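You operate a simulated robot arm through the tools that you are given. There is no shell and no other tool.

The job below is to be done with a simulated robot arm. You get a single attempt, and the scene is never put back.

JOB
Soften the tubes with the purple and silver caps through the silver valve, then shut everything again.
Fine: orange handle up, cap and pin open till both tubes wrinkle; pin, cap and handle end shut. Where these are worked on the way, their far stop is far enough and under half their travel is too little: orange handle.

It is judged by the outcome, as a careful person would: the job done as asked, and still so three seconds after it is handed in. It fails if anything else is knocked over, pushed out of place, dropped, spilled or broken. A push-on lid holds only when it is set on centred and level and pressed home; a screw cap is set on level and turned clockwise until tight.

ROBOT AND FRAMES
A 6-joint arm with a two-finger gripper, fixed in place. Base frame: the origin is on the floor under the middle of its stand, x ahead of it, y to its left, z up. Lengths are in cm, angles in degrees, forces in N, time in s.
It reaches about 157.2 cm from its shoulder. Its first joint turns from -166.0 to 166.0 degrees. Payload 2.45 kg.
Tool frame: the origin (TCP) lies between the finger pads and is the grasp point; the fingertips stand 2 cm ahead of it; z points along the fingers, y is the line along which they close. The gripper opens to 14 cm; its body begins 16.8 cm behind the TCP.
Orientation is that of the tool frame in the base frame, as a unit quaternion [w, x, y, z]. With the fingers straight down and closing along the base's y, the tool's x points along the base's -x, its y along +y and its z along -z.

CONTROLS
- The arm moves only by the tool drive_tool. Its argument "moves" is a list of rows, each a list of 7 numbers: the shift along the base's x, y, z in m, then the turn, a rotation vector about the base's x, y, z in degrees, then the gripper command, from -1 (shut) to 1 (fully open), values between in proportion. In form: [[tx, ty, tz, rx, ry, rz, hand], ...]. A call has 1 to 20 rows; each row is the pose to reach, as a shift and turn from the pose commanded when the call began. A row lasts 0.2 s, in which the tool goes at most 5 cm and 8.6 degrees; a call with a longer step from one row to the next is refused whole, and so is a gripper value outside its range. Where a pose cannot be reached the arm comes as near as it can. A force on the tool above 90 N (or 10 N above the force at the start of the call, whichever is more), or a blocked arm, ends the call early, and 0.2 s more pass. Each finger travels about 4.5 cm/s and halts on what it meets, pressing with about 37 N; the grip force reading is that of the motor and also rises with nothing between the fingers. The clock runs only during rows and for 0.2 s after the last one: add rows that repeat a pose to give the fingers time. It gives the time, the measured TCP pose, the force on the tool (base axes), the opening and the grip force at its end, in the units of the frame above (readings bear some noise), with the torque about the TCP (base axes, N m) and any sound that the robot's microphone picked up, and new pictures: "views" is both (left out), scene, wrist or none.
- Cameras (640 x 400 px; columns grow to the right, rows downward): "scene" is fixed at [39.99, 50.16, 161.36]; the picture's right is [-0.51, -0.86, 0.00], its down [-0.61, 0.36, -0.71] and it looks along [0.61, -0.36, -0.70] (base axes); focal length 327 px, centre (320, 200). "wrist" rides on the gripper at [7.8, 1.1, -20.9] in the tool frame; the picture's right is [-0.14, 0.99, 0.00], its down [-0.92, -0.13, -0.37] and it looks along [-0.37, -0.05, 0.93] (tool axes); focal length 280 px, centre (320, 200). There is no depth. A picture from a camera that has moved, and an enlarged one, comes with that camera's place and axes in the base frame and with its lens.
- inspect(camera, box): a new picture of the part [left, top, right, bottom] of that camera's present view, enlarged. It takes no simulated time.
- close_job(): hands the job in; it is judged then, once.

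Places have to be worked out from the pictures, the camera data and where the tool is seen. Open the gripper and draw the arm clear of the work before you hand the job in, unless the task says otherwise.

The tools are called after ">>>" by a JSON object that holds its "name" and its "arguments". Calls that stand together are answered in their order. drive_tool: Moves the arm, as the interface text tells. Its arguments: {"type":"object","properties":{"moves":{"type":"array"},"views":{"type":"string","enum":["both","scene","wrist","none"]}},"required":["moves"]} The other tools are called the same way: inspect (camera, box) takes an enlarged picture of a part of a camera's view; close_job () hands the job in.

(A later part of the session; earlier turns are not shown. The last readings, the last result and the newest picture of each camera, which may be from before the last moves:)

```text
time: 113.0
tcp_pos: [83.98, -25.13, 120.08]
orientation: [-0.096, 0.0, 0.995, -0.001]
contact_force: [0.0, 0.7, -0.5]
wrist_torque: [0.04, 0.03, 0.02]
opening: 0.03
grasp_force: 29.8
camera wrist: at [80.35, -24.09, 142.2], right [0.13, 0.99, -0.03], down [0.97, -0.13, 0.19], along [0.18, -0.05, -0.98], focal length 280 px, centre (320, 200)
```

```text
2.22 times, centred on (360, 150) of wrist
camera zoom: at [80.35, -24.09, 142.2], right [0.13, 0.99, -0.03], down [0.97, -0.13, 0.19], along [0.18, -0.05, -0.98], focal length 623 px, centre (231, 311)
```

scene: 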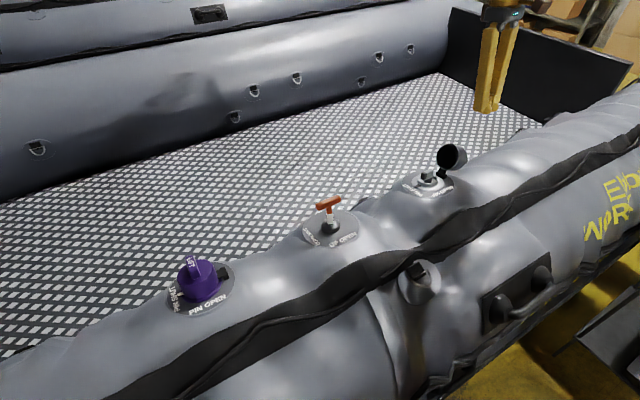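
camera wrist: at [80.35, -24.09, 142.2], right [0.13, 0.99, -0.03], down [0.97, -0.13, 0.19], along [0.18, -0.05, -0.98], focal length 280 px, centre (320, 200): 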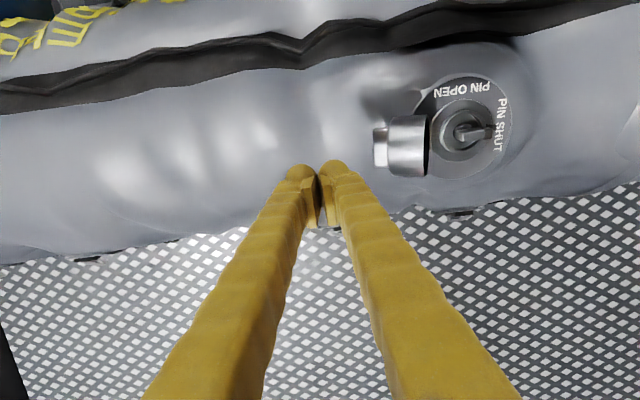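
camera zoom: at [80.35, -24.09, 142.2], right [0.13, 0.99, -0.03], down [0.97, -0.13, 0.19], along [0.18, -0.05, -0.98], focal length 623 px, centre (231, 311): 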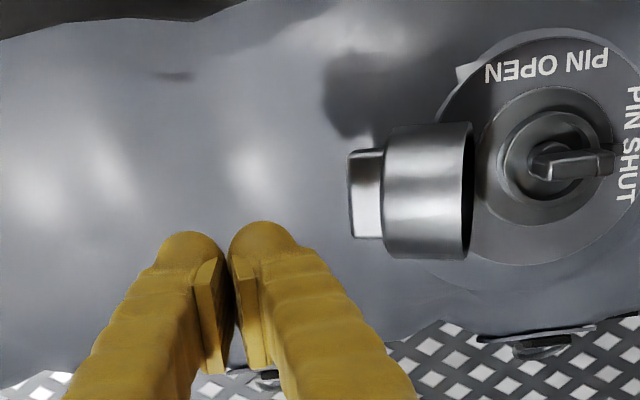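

The cap lies open with its fin pointing to -y, fin end at about y=-18.9, ~4 cm above the plate. I lower the closed fingers at y≈-25 to beside the fin end, keeping ~2 cm off the tube.

>>> {"name": "drive_tool", "arguments": {"moves": [[-0.006, 0, -0.03, 0, 0, 0, -1], [-0.013, 0, -0.06, 0, 0, 0, -1], [-0.019, 0, -0.09, 0, 0, 0, -1], [-0.0225, 0, -0.105, 0, 0, 0, -1], [-0.0248, 0, -0.1158, 0, 0, 0, -1], [-0.0248, 0, -0.1158, 0, 0, 0, -1]], "views": "both"}}

>>> {"name": "inspect", "arguments": {"camera": "scene", "box": [400, 110, 500, 190]}}

>>> {"name": "inspect", "arguments": {"camera": "wrist", "box": [240, 80, 500, 260]}}

```text
time: 114.4
tcp_pos: [81.61, -25.22, 108.55]
orientation: [-0.096, 0.0, 0.995, -0.001]
contact_force: [-0.1, -0.4, 0.5]
wrist_torque: [-0.03, -0.01, -0.01]
opening: 0.0
grasp_force: 29.5
camera wrist: at [77.89, -24.17, 130.63], right [0.14, 0.99, -0.03], down [0.97, -0.13, 0.19], along [0.18, -0.05, -0.98], focal length 280 px, centre (320, 200)
```

scene: 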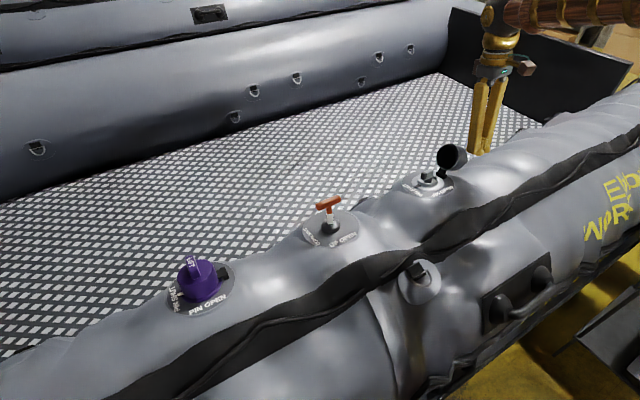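
wrist: 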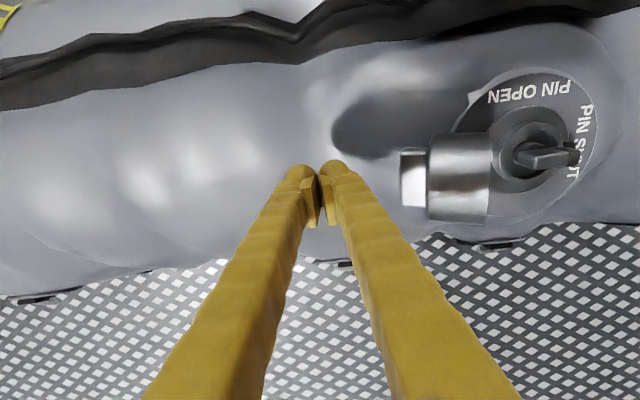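

```text
5.00 times, centred on (450, 150) of scene
camera zoom: at [39.99, 50.16, 161.36], right [-0.51, -0.86, 0.0], down [-0.61, 0.36, -0.71], along [0.61, -0.36, -0.7], focal length 1634 px, centre (-330, 450)
```

zoom: 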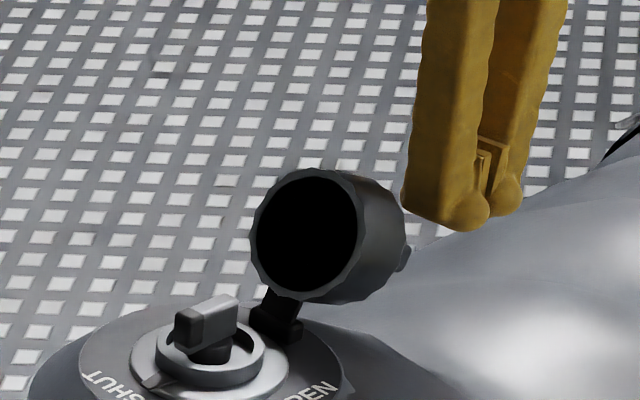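

```text
2.22 times, centred on (370, 170) of wrist
camera zoom: at [77.89, -24.17, 130.63], right [0.14, 0.99, -0.03], down [0.97, -0.13, 0.19], along [0.18, -0.05, -0.98], focal length 623 px, centre (209, 267)
```

zoom: 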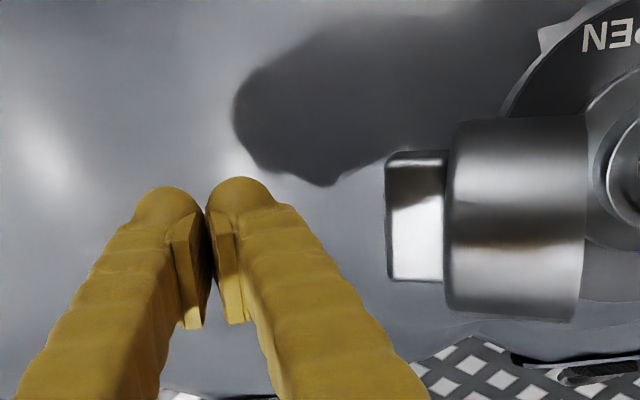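

The fingers line up with the fin end (x≈81.1, y≈-19). I push slowly toward +y to swing the cap up, stopping at TCP y≈-18 to look.

>>> {"name": "drive_tool", "arguments": {"moves": [[-0.003, 0.015, 0, 0, 0, 0, -1], [-0.004, 0.03, 0, 0, 0, 0, -1], [-0.004, 0.037, 0, 0, 0, 0, -1], [-0.004, 0.044, 0, 0, 0, 0, -1], [-0.004, 0.051, 0, 0, 0, 0, -1], [-0.004, 0.058, 0, 0, 0, 0, -1], [-0.004, 0.065, 0, 0, 0, 0, -1], [-0.004, 0.072, 0, 0, 0, 0, -1], [-0.004, 0.072, 0, 0, 0, 0, -1]], "views": "both"}}

>>> {"name": "inspect", "arguments": {"camera": "scene", "box": [400, 110, 500, 190]}}

>>> {"name": "inspect", "arguments": {"camera": "wrist", "box": [240, 80, 500, 260]}}

```text
time: 115.6
tcp_pos: [81.12, -21.3, 108.89]
orientation: [-0.093, 0.002, 0.996, -0.005]
contact_force: [-1.9, -15.9, 7.1]
wrist_torque: [0.06, 0.04, 0.05]
opening: 0.01
grasp_force: 28.8
stopped in row 5: the force on the tool passed its limit at 107 N (the readings are from after the stop); the commanded pose is now the measured one
camera wrist: at [77.36, -19.89, 130.97], right [0.14, 0.99, -0.04], down [0.97, -0.13, 0.19], along [0.19, -0.06, -0.98], focal length 280 px, centre (320, 200)
```

scene: 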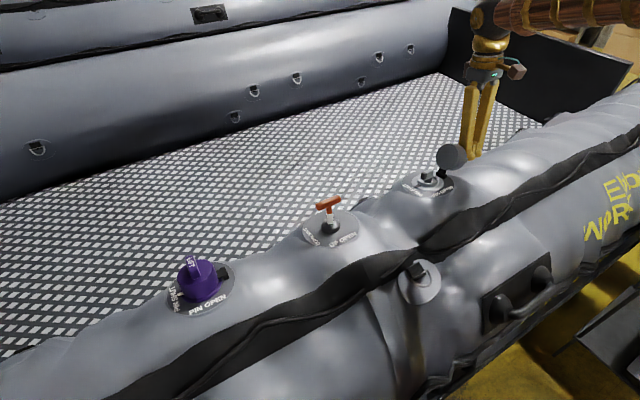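
wrist: 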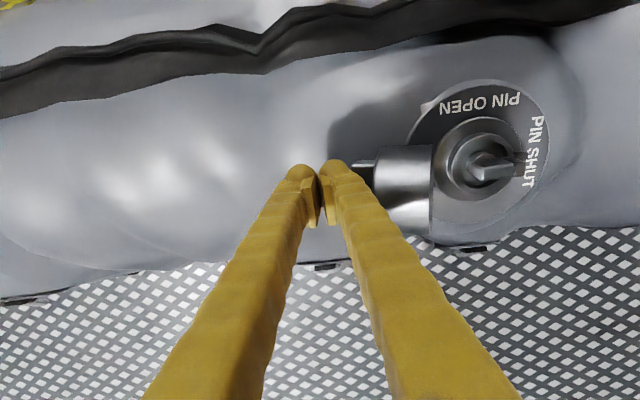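

```text
5.00 times, centred on (450, 150) of scene
camera zoom: at [39.99, 50.16, 161.36], right [-0.51, -0.86, 0.0], down [-0.61, 0.36, -0.71], along [0.61, -0.36, -0.7], focal length 1634 px, centre (-330, 450)
```

zoom: 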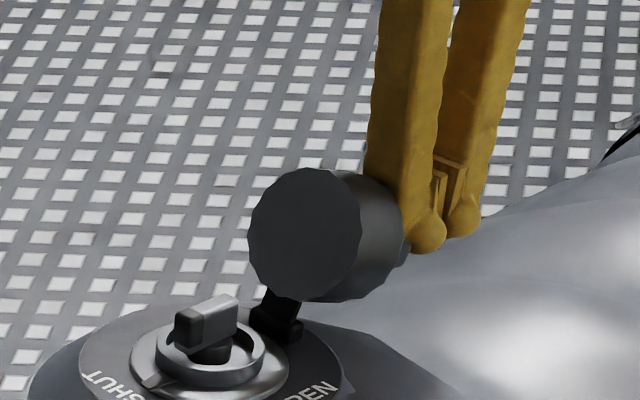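

```text
2.22 times, centred on (370, 170) of wrist
camera zoom: at [77.36, -19.89, 130.97], right [0.14, 0.99, -0.04], down [0.97, -0.13, 0.19], along [0.19, -0.06, -0.98], focal length 623 px, centre (209, 267)
```

zoom: 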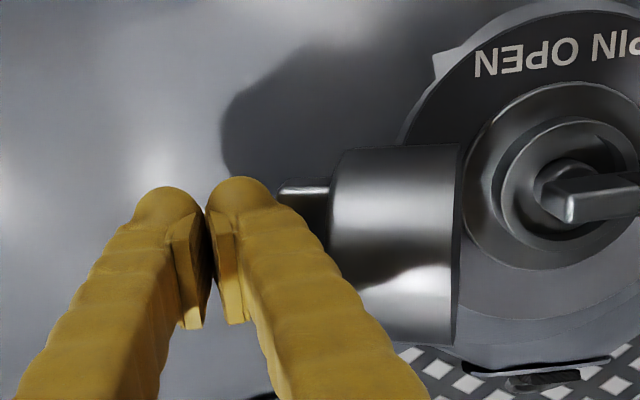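

The push jammed (107 N spike, stopped) because near its open stop the fin moves mostly upward there. I back off and raise the fingers so I can push instead on the cap's upper rim, where its motion is mainly toward +y; first I check the cap is unharmed.

>>> {"name": "drive_tool", "arguments": {"moves": [[0, -0.01, 0, 0, 0, 0, -1], [0, -0.02, 0.01, 0, 0, 0, -1], [0.006, -0.025, 0.025, 0, 0, 0, -1], [0.012, -0.025, 0.037, 0, 0, 0, -1], [0.012, -0.025, 0.037, 0, 0, 0, -1]], "views": "both"}}

>>> {"name": "inspect", "arguments": {"camera": "scene", "box": [400, 110, 500, 190]}}

>>> {"name": "inspect", "arguments": {"camera": "wrist", "box": [240, 80, 500, 260]}}

```text
time: 116.8
tcp_pos: [82.26, -23.66, 112.57]
orientation: [-0.093, 0.002, 0.996, -0.004]
contact_force: [-0.8, 0.4, -0.4]
wrist_torque: [0.01, -0.02, 0.02]
opening: 0.0
grasp_force: 29.1
camera wrist: at [78.58, -22.33, 134.74], right [0.14, 0.99, -0.03], down [0.97, -0.13, 0.19], along [0.19, -0.06, -0.98], focal length 280 px, centre (320, 200)
```

scene: 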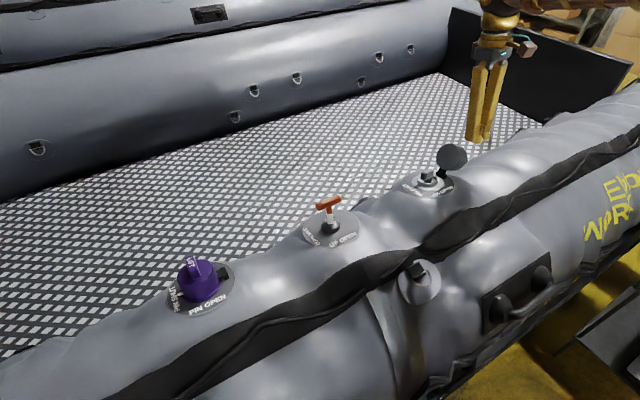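
wrist: 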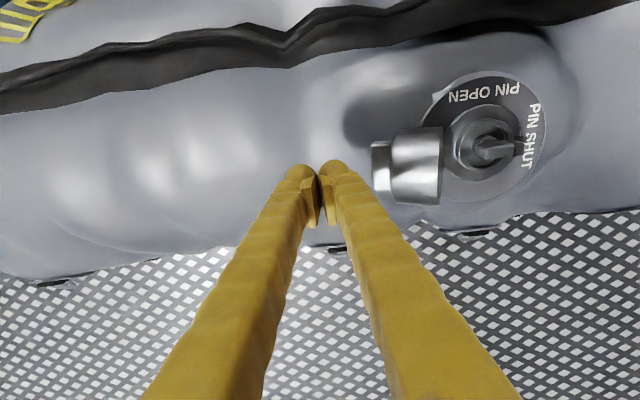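

```text
5.00 times, centred on (450, 150) of scene
camera zoom: at [39.99, 50.16, 161.36], right [-0.51, -0.86, 0.0], down [-0.61, 0.36, -0.71], along [0.61, -0.36, -0.7], focal length 1634 px, centre (-330, 450)
```

zoom: 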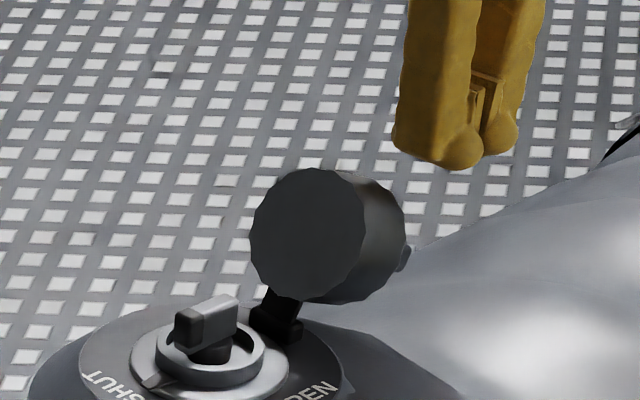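

```text
2.22 times, centred on (370, 170) of wrist
camera zoom: at [78.58, -22.33, 134.74], right [0.14, 0.99, -0.03], down [0.97, -0.13, 0.19], along [0.19, -0.06, -0.98], focal length 623 px, centre (209, 267)
```

zoom: 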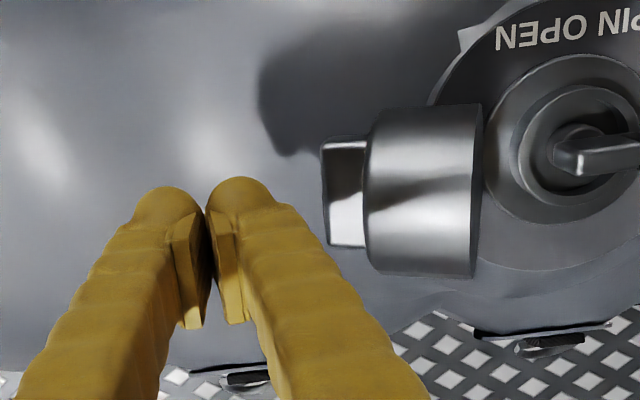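

The cap is intact and unchanged. The fingers are now at rim height, so I push gently toward +y with a slight rise, in half-centimetre steps.

>>> {"name": "drive_tool", "arguments": {"moves": [[0, 0.02, 0, 0, 0, 0, -1], [0, 0.028, 0, 0, 0, 0, -1], [0, 0.033, 0, 0, 0, 0, -1], [0.0002, 0.038, 0.001, 0, 0, 0, -1], [0.0006, 0.043, 0.003, 0, 0, 0, -1], [0.001, 0.048, 0.0055, 0, 0, 0, -1], [0.0015, 0.053, 0.008, 0, 0, 0, -1], [0.002, 0.058, 0.0105, 0, 0, 0, -1], [0.0025, 0.063, 0.013, 0, 0, 0, -1], [0.0028, 0.068, 0.015, 0, 0, 0, -1], [0.0032, 0.073, 0.0167, 0, 0, 0, -1], [0.0032, 0.073, 0.0167, 0, 0, 0, -1]], "views": "both"}}

>>> {"name": "inspect", "arguments": {"camera": "scene", "box": [400, 110, 500, 190]}}

>>> {"name": "inspect", "arguments": {"camera": "wrist", "box": [240, 80, 500, 260]}}

```text
time: 119.4
tcp_pos: [82.67, -16.24, 114.29]
orientation: [-0.093, 0.002, 0.996, -0.004]
contact_force: [-0.4, 0.0, 0.0]
wrist_torque: [0.0, 0.01, 0.02]
opening: 0.0
grasp_force: 29.4
camera wrist: at [78.92, -15.0, 136.28], right [0.14, 0.99, -0.03], down [0.97, -0.13, 0.19], along [0.19, -0.06, -0.98], focal length 280 px, centre (320, 200)
```

scene: 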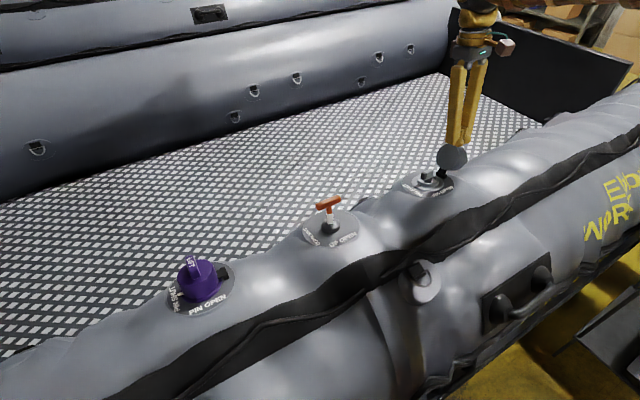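
wrist: 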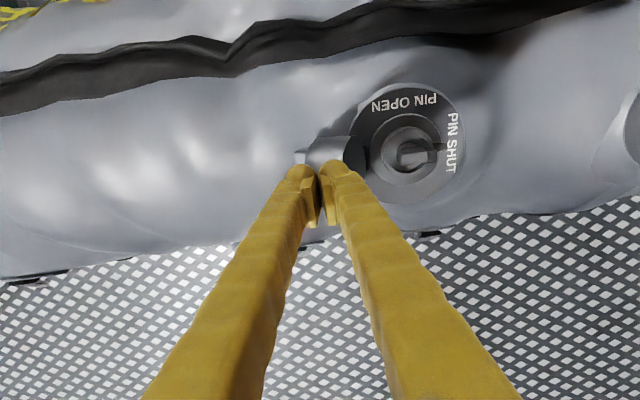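

```text
5.00 times, centred on (450, 150) of scene
camera zoom: at [39.99, 50.16, 161.36], right [-0.51, -0.86, 0.0], down [-0.61, 0.36, -0.71], along [0.61, -0.36, -0.7], focal length 1634 px, centre (-330, 450)
```

zoom: 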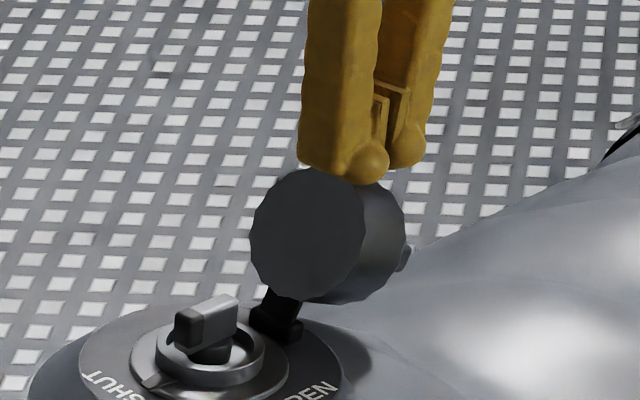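

```text
2.22 times, centred on (370, 170) of wrist
camera zoom: at [78.92, -15.0, 136.28], right [0.14, 0.99, -0.03], down [0.97, -0.13, 0.19], along [0.19, -0.06, -0.98], focal length 623 px, centre (209, 267)
```

zoom: 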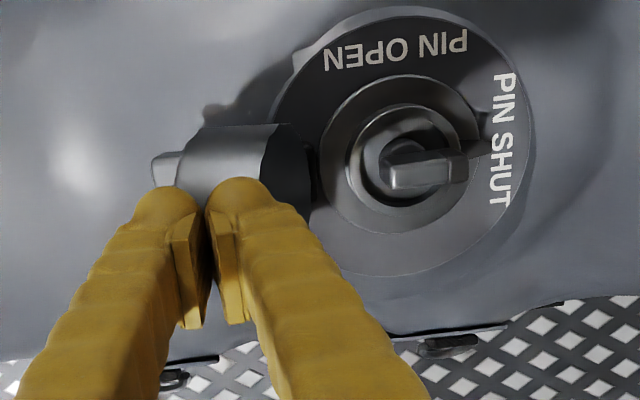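

The fingertips slid over the cap's upper rim without moving it; it sits lower than I assumed (open ≈110°). I go back behind it, drop ~3 cm lower, and approach again until just short of the rim.

>>> {"name": "drive_tool", "arguments": {"moves": [[0, 0, 0.012, 0, 0, 0, -1], [0, -0.04, 0.012, 0, 0, 0, -1], [0, -0.075, 0.012, 0, 0, 0, -1], [-0.003, -0.078, -0.012, 0, 0, 0, -1], [-0.006, -0.078, -0.0293, 0, 0, 0, -1], [-0.006, -0.06, -0.0293, 0, 0, 0, -1], [-0.006, -0.045, -0.0293, 0, 0, 0, -1], [-0.006, -0.045, -0.0293, 0, 0, 0, -1]], "views": "both"}}

>>> {"name": "inspect", "arguments": {"camera": "scene", "box": [400, 110, 500, 190]}}

>>> {"name": "inspect", "arguments": {"camera": "wrist", "box": [240, 80, 500, 260]}}

```text
time: 121.2
tcp_pos: [82.08, -20.82, 111.18]
orientation: [-0.093, 0.002, 0.996, -0.004]
contact_force: [0.2, -0.2, 0.0]
wrist_torque: [-0.02, -0.01, 0.03]
opening: 0.0
grasp_force: 29.1
camera wrist: at [78.39, -19.44, 133.27], right [0.14, 0.99, -0.03], down [0.97, -0.13, 0.19], along [0.19, -0.06, -0.98], focal length 280 px, centre (320, 200)
```

scene: 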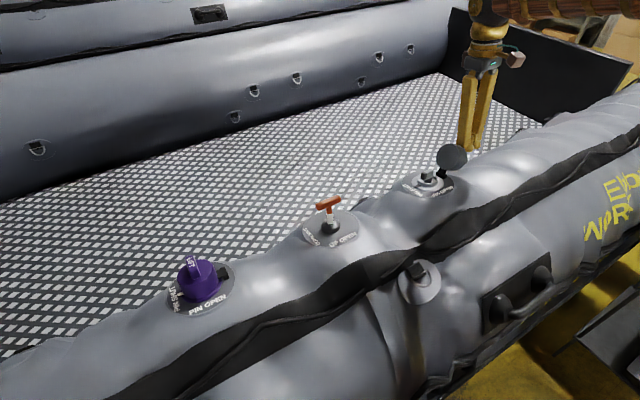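
wrist: 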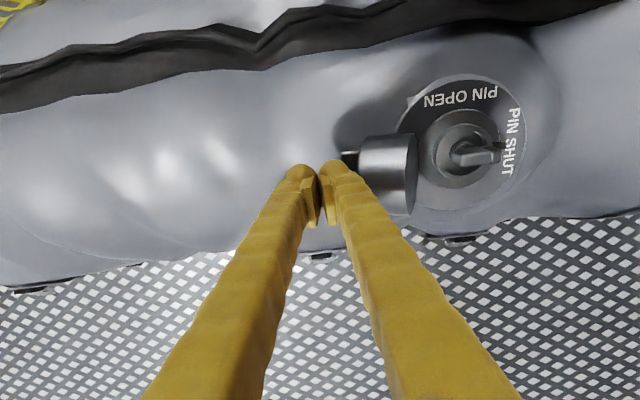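

```text
5.00 times, centred on (450, 150) of scene
camera zoom: at [39.99, 50.16, 161.36], right [-0.51, -0.86, 0.0], down [-0.61, 0.36, -0.71], along [0.61, -0.36, -0.7], focal length 1634 px, centre (-330, 450)
```

zoom: 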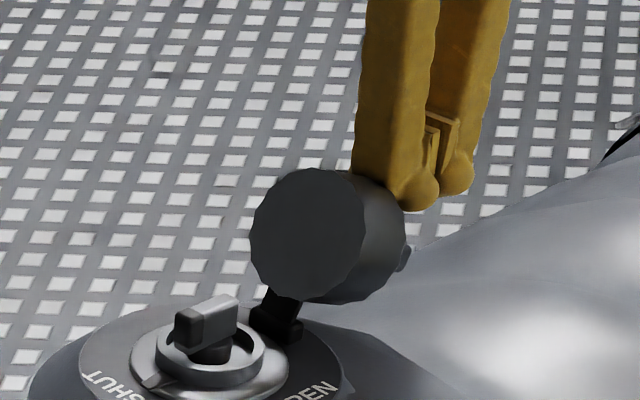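

```text
2.22 times, centred on (370, 170) of wrist
camera zoom: at [78.39, -19.44, 133.27], right [0.14, 0.99, -0.03], down [0.97, -0.13, 0.19], along [0.19, -0.06, -0.98], focal length 623 px, centre (209, 267)
```

zoom: 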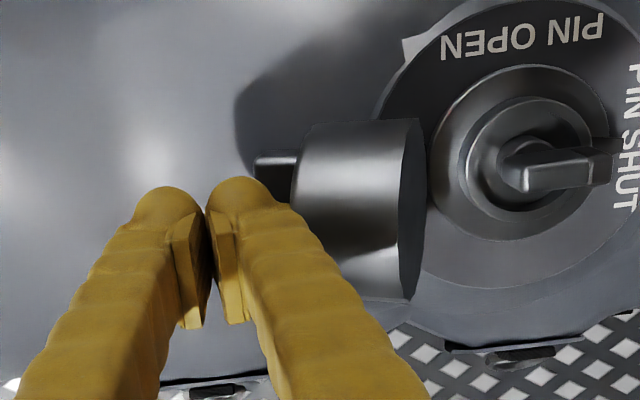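

The tips are now just behind the upper part of the cap, above the fin, with no contact. I nudge +y by 1.2 cm in small steps and read the force.

>>> {"name": "drive_tool", "arguments": {"moves": [[0, 0.003, 0, 0, 0, 0, -1], [0, 0.006, 0, 0, 0, 0, -1], [0, 0.009, 0, 0, 0, 0, -1], [0, 0.012, 0, 0, 0, 0, -1]], "views": "both"}}

>>> {"name": "inspect", "arguments": {"camera": "scene", "box": [400, 110, 500, 190]}}

>>> {"name": "inspect", "arguments": {"camera": "wrist", "box": [240, 80, 500, 260]}}

```text
time: 122.2
tcp_pos: [82.04, -19.74, 111.36]
orientation: [-0.093, 0.003, 0.996, -0.004]
contact_force: [0.7, -1.1, 0.9]
wrist_torque: [0.02, 0.04, 0.01]
opening: 0.0
grasp_force: 29.7
camera wrist: at [78.33, -18.27, 133.36], right [0.14, 0.99, -0.03], down [0.97, -0.13, 0.19], along [0.19, -0.06, -0.98], focal length 280 px, centre (320, 200)
```

scene: 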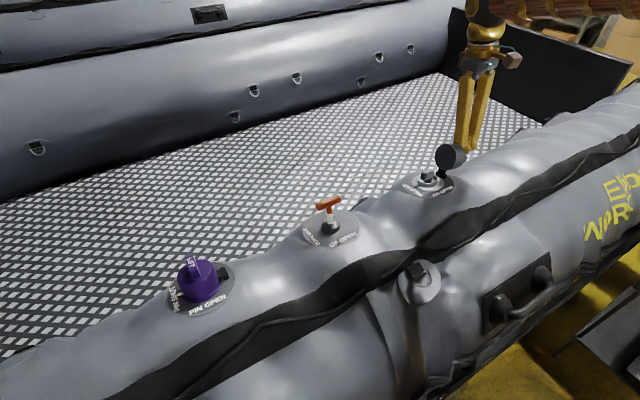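
wrist: 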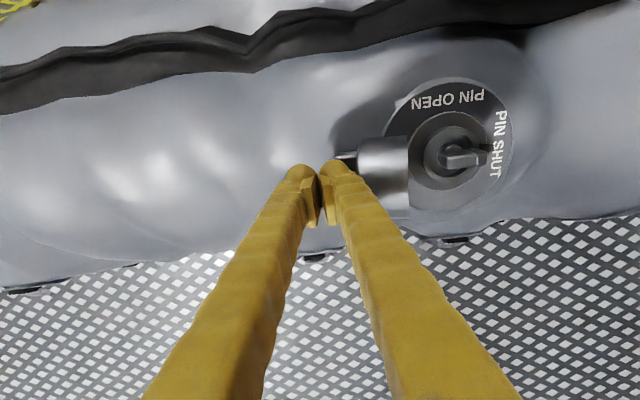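

```text
5.00 times, centred on (450, 150) of scene
camera zoom: at [39.99, 50.16, 161.36], right [-0.51, -0.86, 0.0], down [-0.61, 0.36, -0.71], along [0.61, -0.36, -0.7], focal length 1634 px, centre (-330, 450)
```

zoom: 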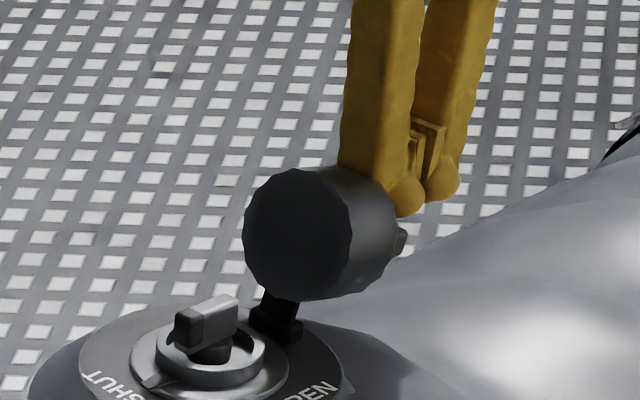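

```text
2.22 times, centred on (370, 170) of wrist
camera zoom: at [78.33, -18.27, 133.36], right [0.14, 0.99, -0.03], down [0.97, -0.13, 0.19], along [0.19, -0.06, -0.98], focal length 623 px, centre (209, 267)
```

zoom: 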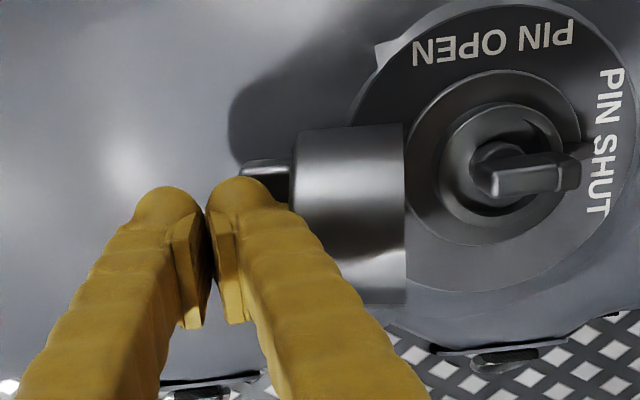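

The cap is now swinging up (about 95°) with very light force. I continue +y while rising along its arc.

>>> {"name": "drive_tool", "arguments": {"moves": [[0.0008, 0.003, 0.004, 0, 0, 0, -1], [0.0015, 0.006, 0.008, 0, 0, 0, -1], [0.0023, 0.009, 0.0118, 0, 0, 0, -1], [0.0029, 0.012, 0.0147, 0, 0, 0, -1], [0.0034, 0.015, 0.0176, 0, 0, 0, -1], [0.0038, 0.018, 0.0196, 0, 0, 0, -1]], "views": "both"}}

>>> {"name": "inspect", "arguments": {"camera": "scene", "box": [400, 110, 500, 190]}}

>>> {"name": "inspect", "arguments": {"camera": "wrist", "box": [240, 80, 500, 260]}}

```text
time: 123.6
tcp_pos: [82.32, -17.94, 113.3]
orientation: [-0.093, 0.002, 0.996, -0.004]
contact_force: [0.3, -0.5, 0.9]
wrist_torque: [-0.01, 0.01, 0.0]
opening: 0.0
grasp_force: 29.0
camera wrist: at [78.57, -16.56, 135.3], right [0.14, 0.99, -0.03], down [0.97, -0.13, 0.19], along [0.19, -0.06, -0.98], focal length 280 px, centre (320, 200)
```

scene: 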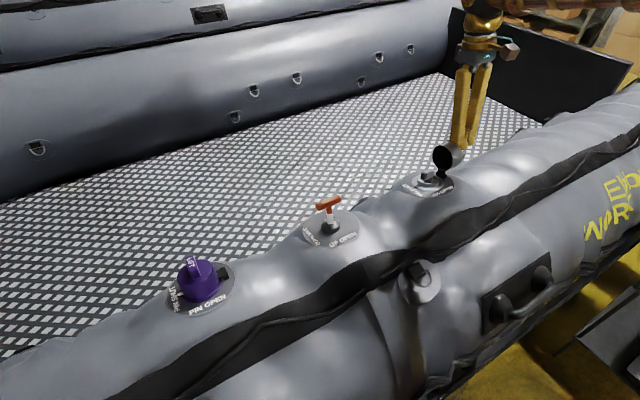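
wrist: 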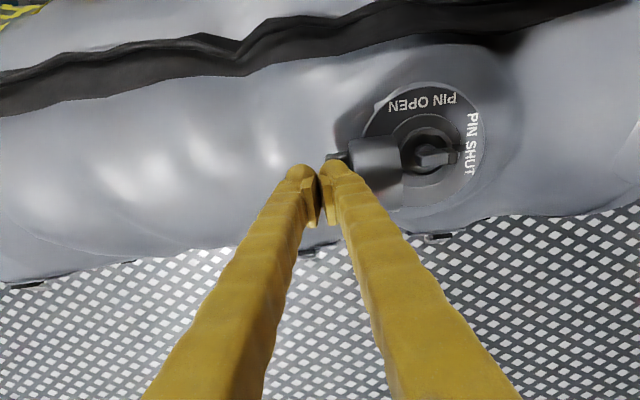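

```text
5.00 times, centred on (450, 150) of scene
camera zoom: at [39.99, 50.16, 161.36], right [-0.51, -0.86, 0.0], down [-0.61, 0.36, -0.71], along [0.61, -0.36, -0.7], focal length 1634 px, centre (-330, 450)
```

zoom: 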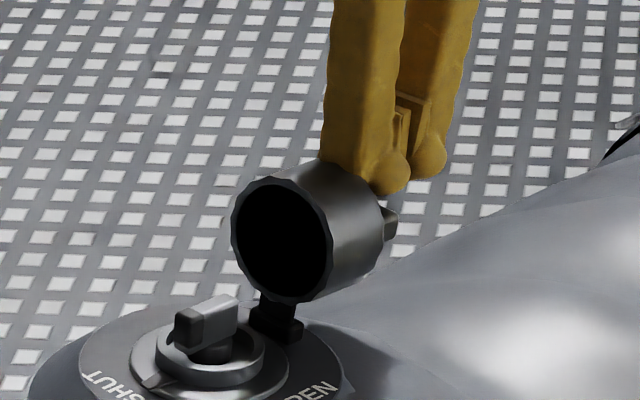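

```text
2.22 times, centred on (370, 170) of wrist
camera zoom: at [78.57, -16.56, 135.3], right [0.14, 0.99, -0.03], down [0.97, -0.13, 0.19], along [0.19, -0.06, -0.98], focal length 623 px, centre (209, 267)
```

zoom: 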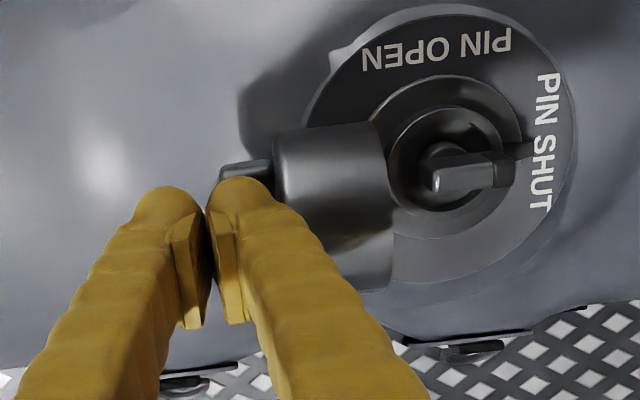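

The cap is at ~80° and following. I push on toward its balance point, still rising slightly.

>>> {"name": "drive_tool", "arguments": {"moves": [[0.0006, 0.004, 0.003, 0, 0, 0, -1], [0.001, 0.008, 0.0054, 0, 0, 0, -1], [0.0015, 0.012, 0.0078, 0, 0, 0, -1], [0.0019, 0.016, 0.0098, 0, 0, 0, -1], [0.0023, 0.02, 0.0118, 0, 0, 0, -1], [0.0026, 0.024, 0.0132, 0, 0, 0, -1], [0.0028, 0.028, 0.0147, 0, 0, 0, -1]], "views": "both"}}

>>> {"name": "inspect", "arguments": {"camera": "scene", "box": [400, 110, 500, 190]}}

>>> {"name": "inspect", "arguments": {"camera": "wrist", "box": [240, 80, 500, 260]}}

```text
time: 125.2
tcp_pos: [82.73, -15.0, 114.86]
orientation: [-0.093, 0.003, 0.996, -0.004]
contact_force: [0.8, -0.3, 0.3]
wrist_torque: [0.0, -0.01, 0.01]
opening: 0.0
grasp_force: 29.0
camera wrist: at [79.0, -13.67, 136.81], right [0.14, 0.99, -0.03], down [0.97, -0.13, 0.19], along [0.19, -0.06, -0.98], focal length 280 px, centre (320, 200)
```

scene: 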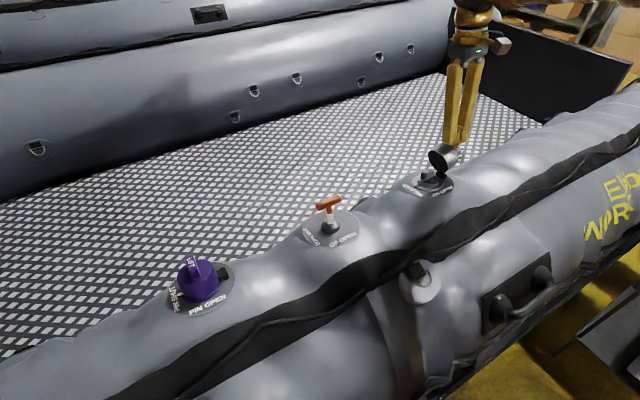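
wrist: 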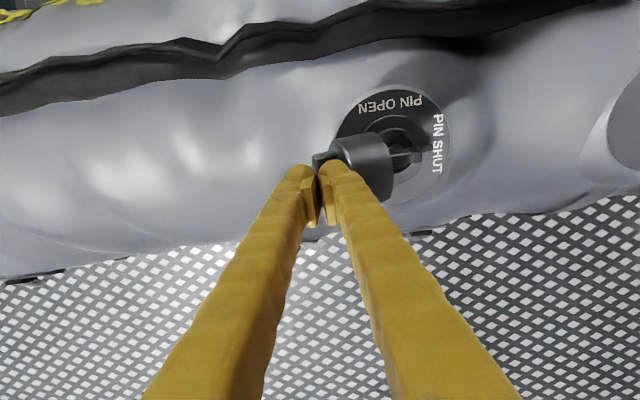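

```text
5.00 times, centred on (450, 150) of scene
camera zoom: at [39.99, 50.16, 161.36], right [-0.51, -0.86, 0.0], down [-0.61, 0.36, -0.71], along [0.61, -0.36, -0.7], focal length 1634 px, centre (-330, 450)
```

zoom: 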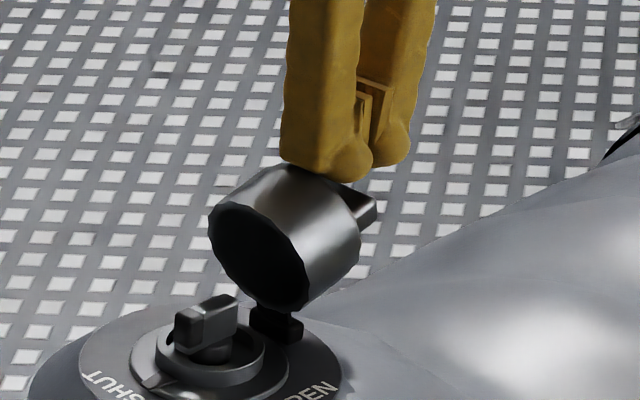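

```text
2.22 times, centred on (370, 170) of wrist
camera zoom: at [79.0, -13.67, 136.81], right [0.14, 0.99, -0.03], down [0.97, -0.13, 0.19], along [0.19, -0.06, -0.98], focal length 623 px, centre (209, 267)
```

zoom: 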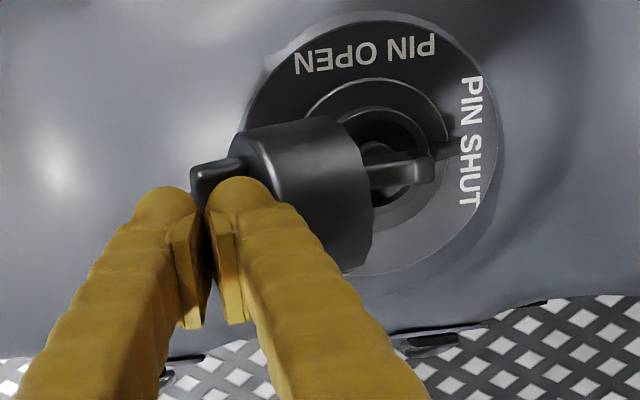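

The cap is at ~65°. A bit more +y should take it past balance so it falls shut.

>>> {"name": "drive_tool", "arguments": {"moves": [[0.0001, 0.004, 0.0008, 0, 0, 0, -1], [0.0002, 0.008, 0.0012, 0, 0, 0, -1], [0.0002, 0.012, 0.0012, 0, 0, 0, -1], [0.0002, 0.016, 0.0012, 0, 0, 0, -1], [0.0002, 0.02, 0.001, 0, 0, 0, -1], [0.0002, 0.02, 0.001, 0, 0, 0, -1]], "views": "both"}}

>>> {"name": "inspect", "arguments": {"camera": "scene", "box": [400, 110, 500, 190]}}

>>> {"name": "inspect", "arguments": {"camera": "wrist", "box": [240, 80, 500, 260]}}

```text
time: 126.6
tcp_pos: [82.77, -12.96, 114.86]
orientation: [-0.093, 0.003, 0.996, -0.004]
contact_force: [0.0, -1.1, 0.0]
wrist_torque: [-0.01, 0.0, 0.04]
opening: 0.0
grasp_force: 29.1
camera wrist: at [78.97, -11.64, 136.95], right [0.14, 0.99, -0.03], down [0.97, -0.13, 0.19], along [0.19, -0.06, -0.98], focal length 280 px, centre (320, 200)
```

scene: 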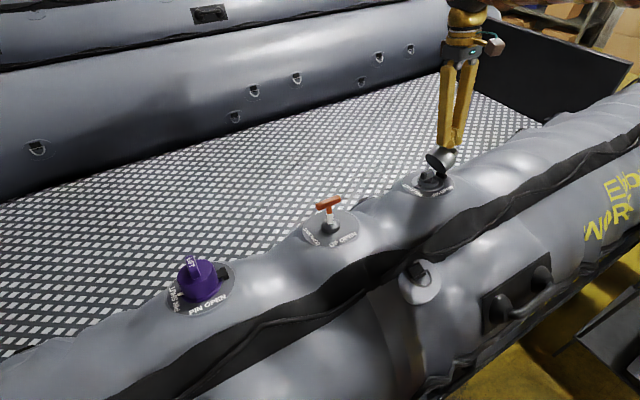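
wrist: 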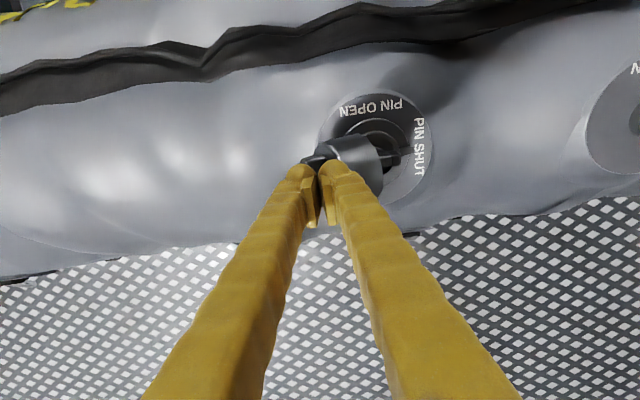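

```text
5.00 times, centred on (450, 150) of scene
camera zoom: at [39.99, 50.16, 161.36], right [-0.51, -0.86, 0.0], down [-0.61, 0.36, -0.71], along [0.61, -0.36, -0.7], focal length 1634 px, centre (-330, 450)
```

zoom: 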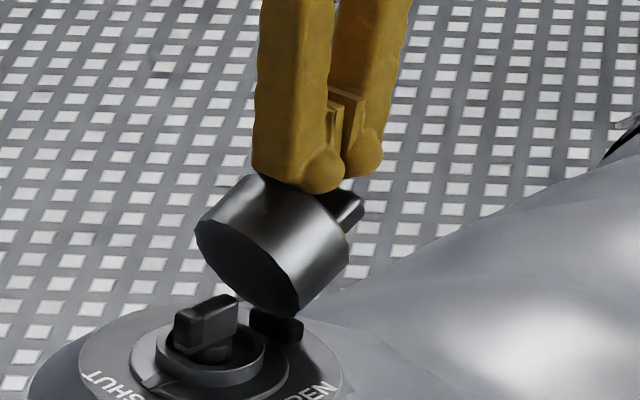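

```text
2.22 times, centred on (370, 170) of wrist
camera zoom: at [78.97, -11.64, 136.95], right [0.14, 0.99, -0.03], down [0.97, -0.13, 0.19], along [0.19, -0.06, -0.98], focal length 623 px, centre (209, 267)
```

zoom: 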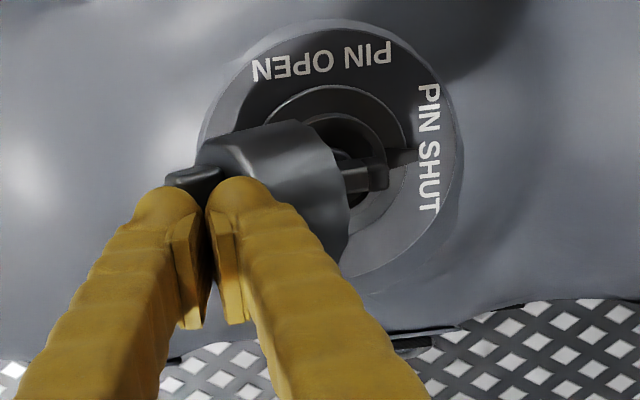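

The cap is at ~50°, past balance but resting against the fingertips. I raise the fingers straight up and see whether it drops shut by itself.

>>> {"name": "drive_tool", "arguments": {"moves": [[0.0, 0.004, 0.002, 0, 0, 0, -1], [0.0, 0.004, 0.02, 0, 0, 0, -1], [0.0, 0.004, 0.05, 0, 0, 0, -1], [0.0, 0.004, 0.06, 0, 0, 0, -1], [0.0, 0.004, 0.06, 0, 0, 0, -1]], "views": "both"}}

>>> {"name": "inspect", "arguments": {"camera": "scene", "box": [400, 110, 500, 190]}}

>>> {"name": "inspect", "arguments": {"camera": "wrist", "box": [240, 80, 500, 260]}}

```text
time: 127.8
tcp_pos: [82.61, -12.5, 120.81]
orientation: [-0.093, 0.002, 0.996, -0.004]
contact_force: [0.0, 0.4, -0.2]
wrist_torque: [0.01, 0.02, -0.03]
opening: 0.01
grasp_force: 29.6
camera wrist: at [78.93, -11.22, 142.95], right [0.14, 0.99, -0.03], down [0.97, -0.13, 0.19], along [0.19, -0.06, -0.98], focal length 280 px, centre (320, 200)
```

scene: 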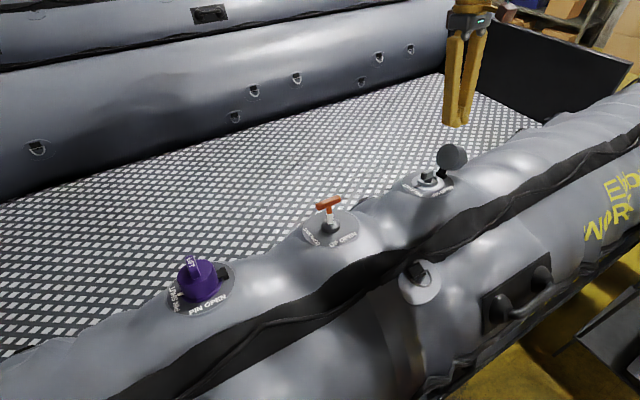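
wrist: 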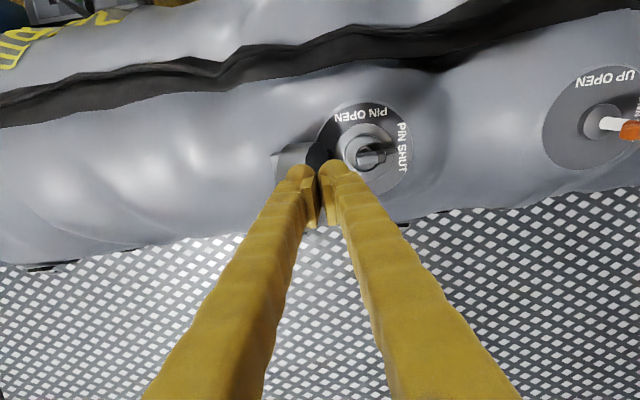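

```text
5.00 times, centred on (450, 150) of scene
camera zoom: at [39.99, 50.16, 161.36], right [-0.51, -0.86, 0.0], down [-0.61, 0.36, -0.71], along [0.61, -0.36, -0.7], focal length 1634 px, centre (-330, 450)
```

zoom: 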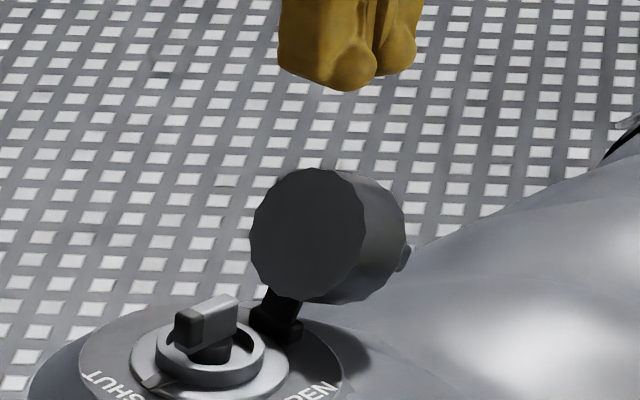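

```text
2.22 times, centred on (370, 170) of wrist
camera zoom: at [78.93, -11.22, 142.95], right [0.14, 0.99, -0.03], down [0.97, -0.13, 0.19], along [0.19, -0.06, -0.98], focal length 623 px, centre (209, 267)
```

zoom: 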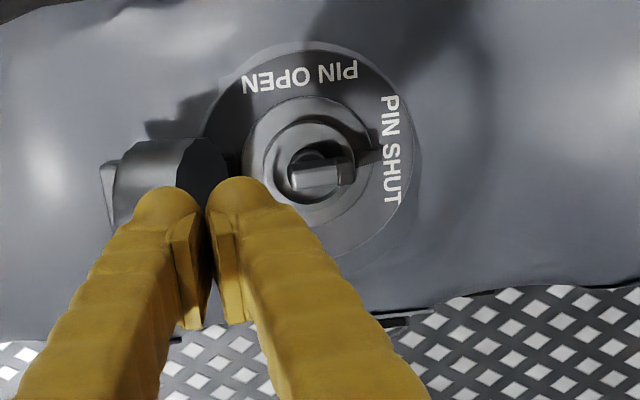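

The hinge springs the cap back to its open stop, so it must be pushed all the way down in one motion. I'll use a single finger as the pusher: open the hand fully, lower it so the -y finger stands behind the cap (just above the fin) and the +y finger is over the plate, then sweep the cap over and press it.

>>> {"name": "drive_tool", "arguments": {"moves": [[0, 0, 0, 0, 0, 0, 0], [0, 0.005, 0, 0, 0, 0, 1], [0, 0.01, 0, 0, 0, 0, 1], [0, 0.01, 0, 0, 0, 0, 1], [0, 0.01, 0, 0, 0, 0, 1], [0, 0.01, 0, 0, 0, 0, 1], [0, 0.01, 0, 0, 0, 0, 1], [0, 0.01, 0, 0, 0, 0, 1], [0, 0.01, 0, 0, 0, 0, 1], [-0.001, 0.01, -0.03, 0, 0, 0, 1], [-0.003, 0.01, -0.06, 0, 0, 0, 1], [-0.005, 0.01, -0.08, 0, 0, 0, 1], [-0.005, 0.01, -0.092, 0, 0, 0, 1], [-0.005, 0.01, -0.092, 0, 0, 0, 1]], "views": "both"}}

>>> {"name": "inspect", "arguments": {"camera": "scene", "box": [400, 110, 500, 190]}}

>>> {"name": "inspect", "arguments": {"camera": "wrist", "box": [180, 80, 460, 260]}}

```text
time: 130.8
tcp_pos: [82.25, -11.58, 111.62]
orientation: [-0.093, 0.003, 0.996, -0.004]
contact_force: [-0.5, -0.7, 0.9]
wrist_torque: [0.01, 0.0, 0.01]
opening: 14.0
grasp_force: 0.1
camera wrist: at [78.45, -10.34, 133.68], right [0.14, 0.99, -0.03], down [0.97, -0.13, 0.19], along [0.19, -0.06, -0.98], focal length 280 px, centre (320, 200)
```

scene: 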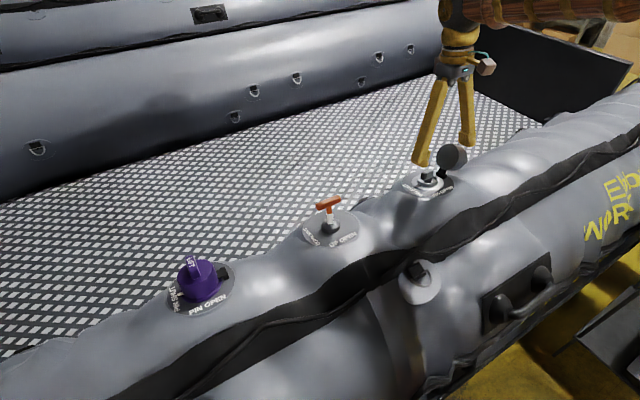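
wrist: 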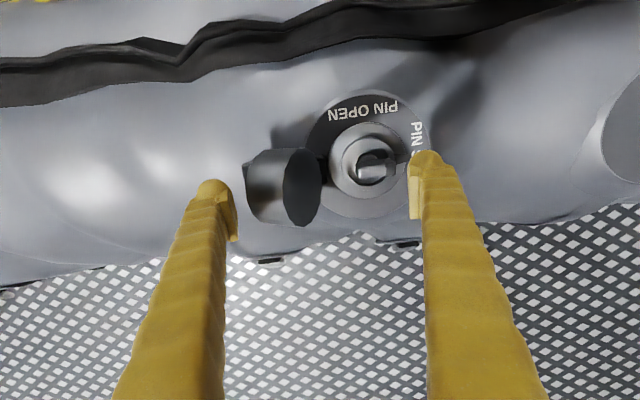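

```text
5.00 times, centred on (450, 150) of scene
camera zoom: at [39.99, 50.16, 161.36], right [-0.51, -0.86, 0.0], down [-0.61, 0.36, -0.71], along [0.61, -0.36, -0.7], focal length 1634 px, centre (-330, 450)
```

zoom: 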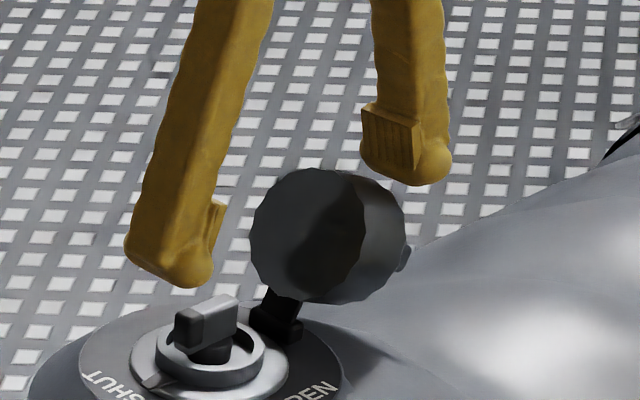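

```text
2.22 times, centred on (320, 170) of wrist
camera zoom: at [78.45, -10.34, 133.68], right [0.14, 0.99, -0.03], down [0.97, -0.13, 0.19], along [0.19, -0.06, -0.98], focal length 623 px, centre (320, 267)
```

zoom: 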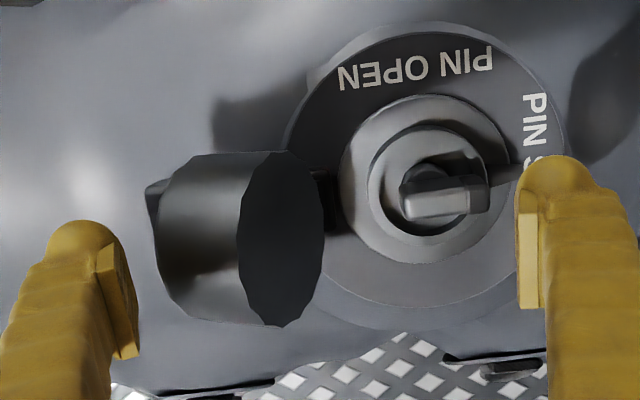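

The cap is nicely straddled: the -y finger stands just behind it. I sweep toward +y, rising along the cap's arc, to about the 80° position.

>>> {"name": "drive_tool", "arguments": {"moves": [[0, 0.008, 0, 0, 0, 0, 1], [0.0002, 0.013, 0.001, 0, 0, 0, 1], [0.0007, 0.018, 0.0034, 0, 0, 0, 1], [0.0012, 0.023, 0.0064, 0, 0, 0, 1], [0.0017, 0.028, 0.0088, 0, 0, 0, 1], [0.0022, 0.033, 0.0113, 0, 0, 0, 1], [0.0027, 0.038, 0.0137, 0, 0, 0, 1], [0.0032, 0.043, 0.0167, 0, 0, 0, 1], [0.0038, 0.048, 0.0196, 0, 0, 0, 1], [0.0044, 0.053, 0.0225, 0, 0, 0, 1]], "views": "both"}}

>>> {"name": "inspect", "arguments": {"camera": "scene", "box": [400, 110, 500, 190]}}

>>> {"name": "inspect", "arguments": {"camera": "wrist", "box": [180, 80, 460, 260]}}

```text
time: 133.0
tcp_pos: [82.64, -6.4, 114.0]
orientation: [-0.092, 0.002, 0.996, -0.004]
contact_force: [0.2, -0.2, 0.0]
wrist_torque: [0.01, 0.03, 0.0]
opening: 13.99
grasp_force: 0.0
camera wrist: at [78.85, -5.0, 135.99], right [0.14, 0.99, -0.03], down [0.97, -0.13, 0.19], along [0.19, -0.06, -0.98], focal length 280 px, centre (320, 200)
```

scene: 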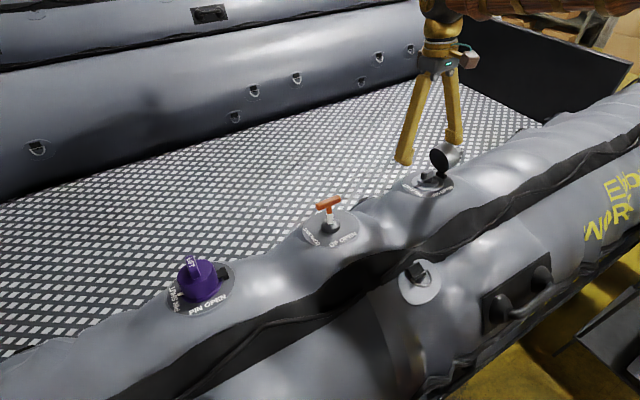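
wrist: 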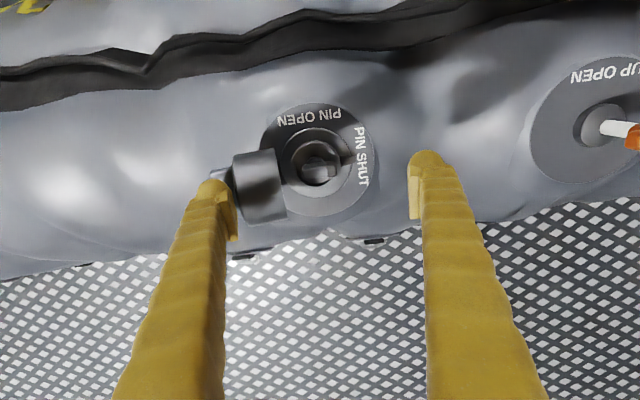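

```text
5.00 times, centred on (450, 150) of scene
camera zoom: at [39.99, 50.16, 161.36], right [-0.51, -0.86, 0.0], down [-0.61, 0.36, -0.71], along [0.61, -0.36, -0.7], focal length 1634 px, centre (-330, 450)
```

zoom: 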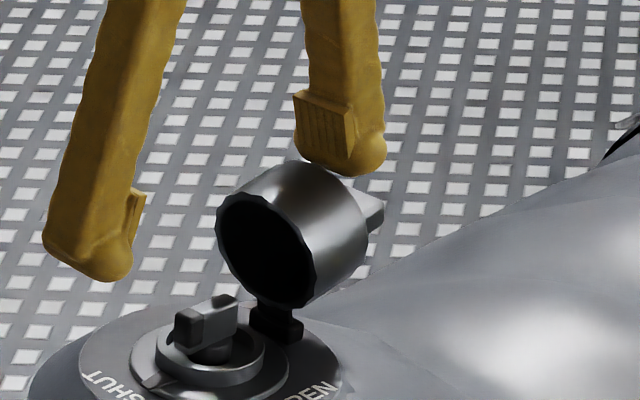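

```text
2.22 times, centred on (320, 170) of wrist
camera zoom: at [78.85, -5.0, 135.99], right [0.14, 0.99, -0.03], down [0.97, -0.13, 0.19], along [0.19, -0.06, -0.98], focal length 623 px, centre (320, 267)
```

zoom: 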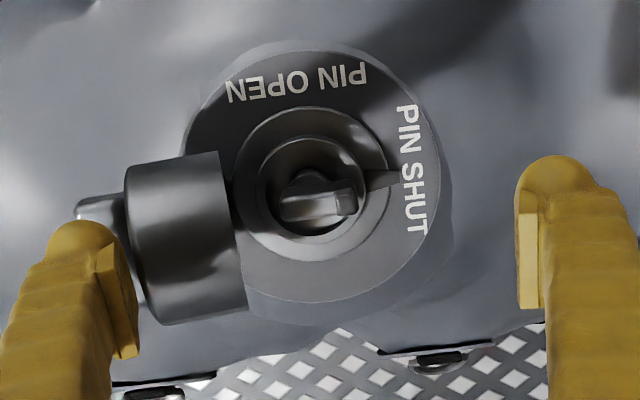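

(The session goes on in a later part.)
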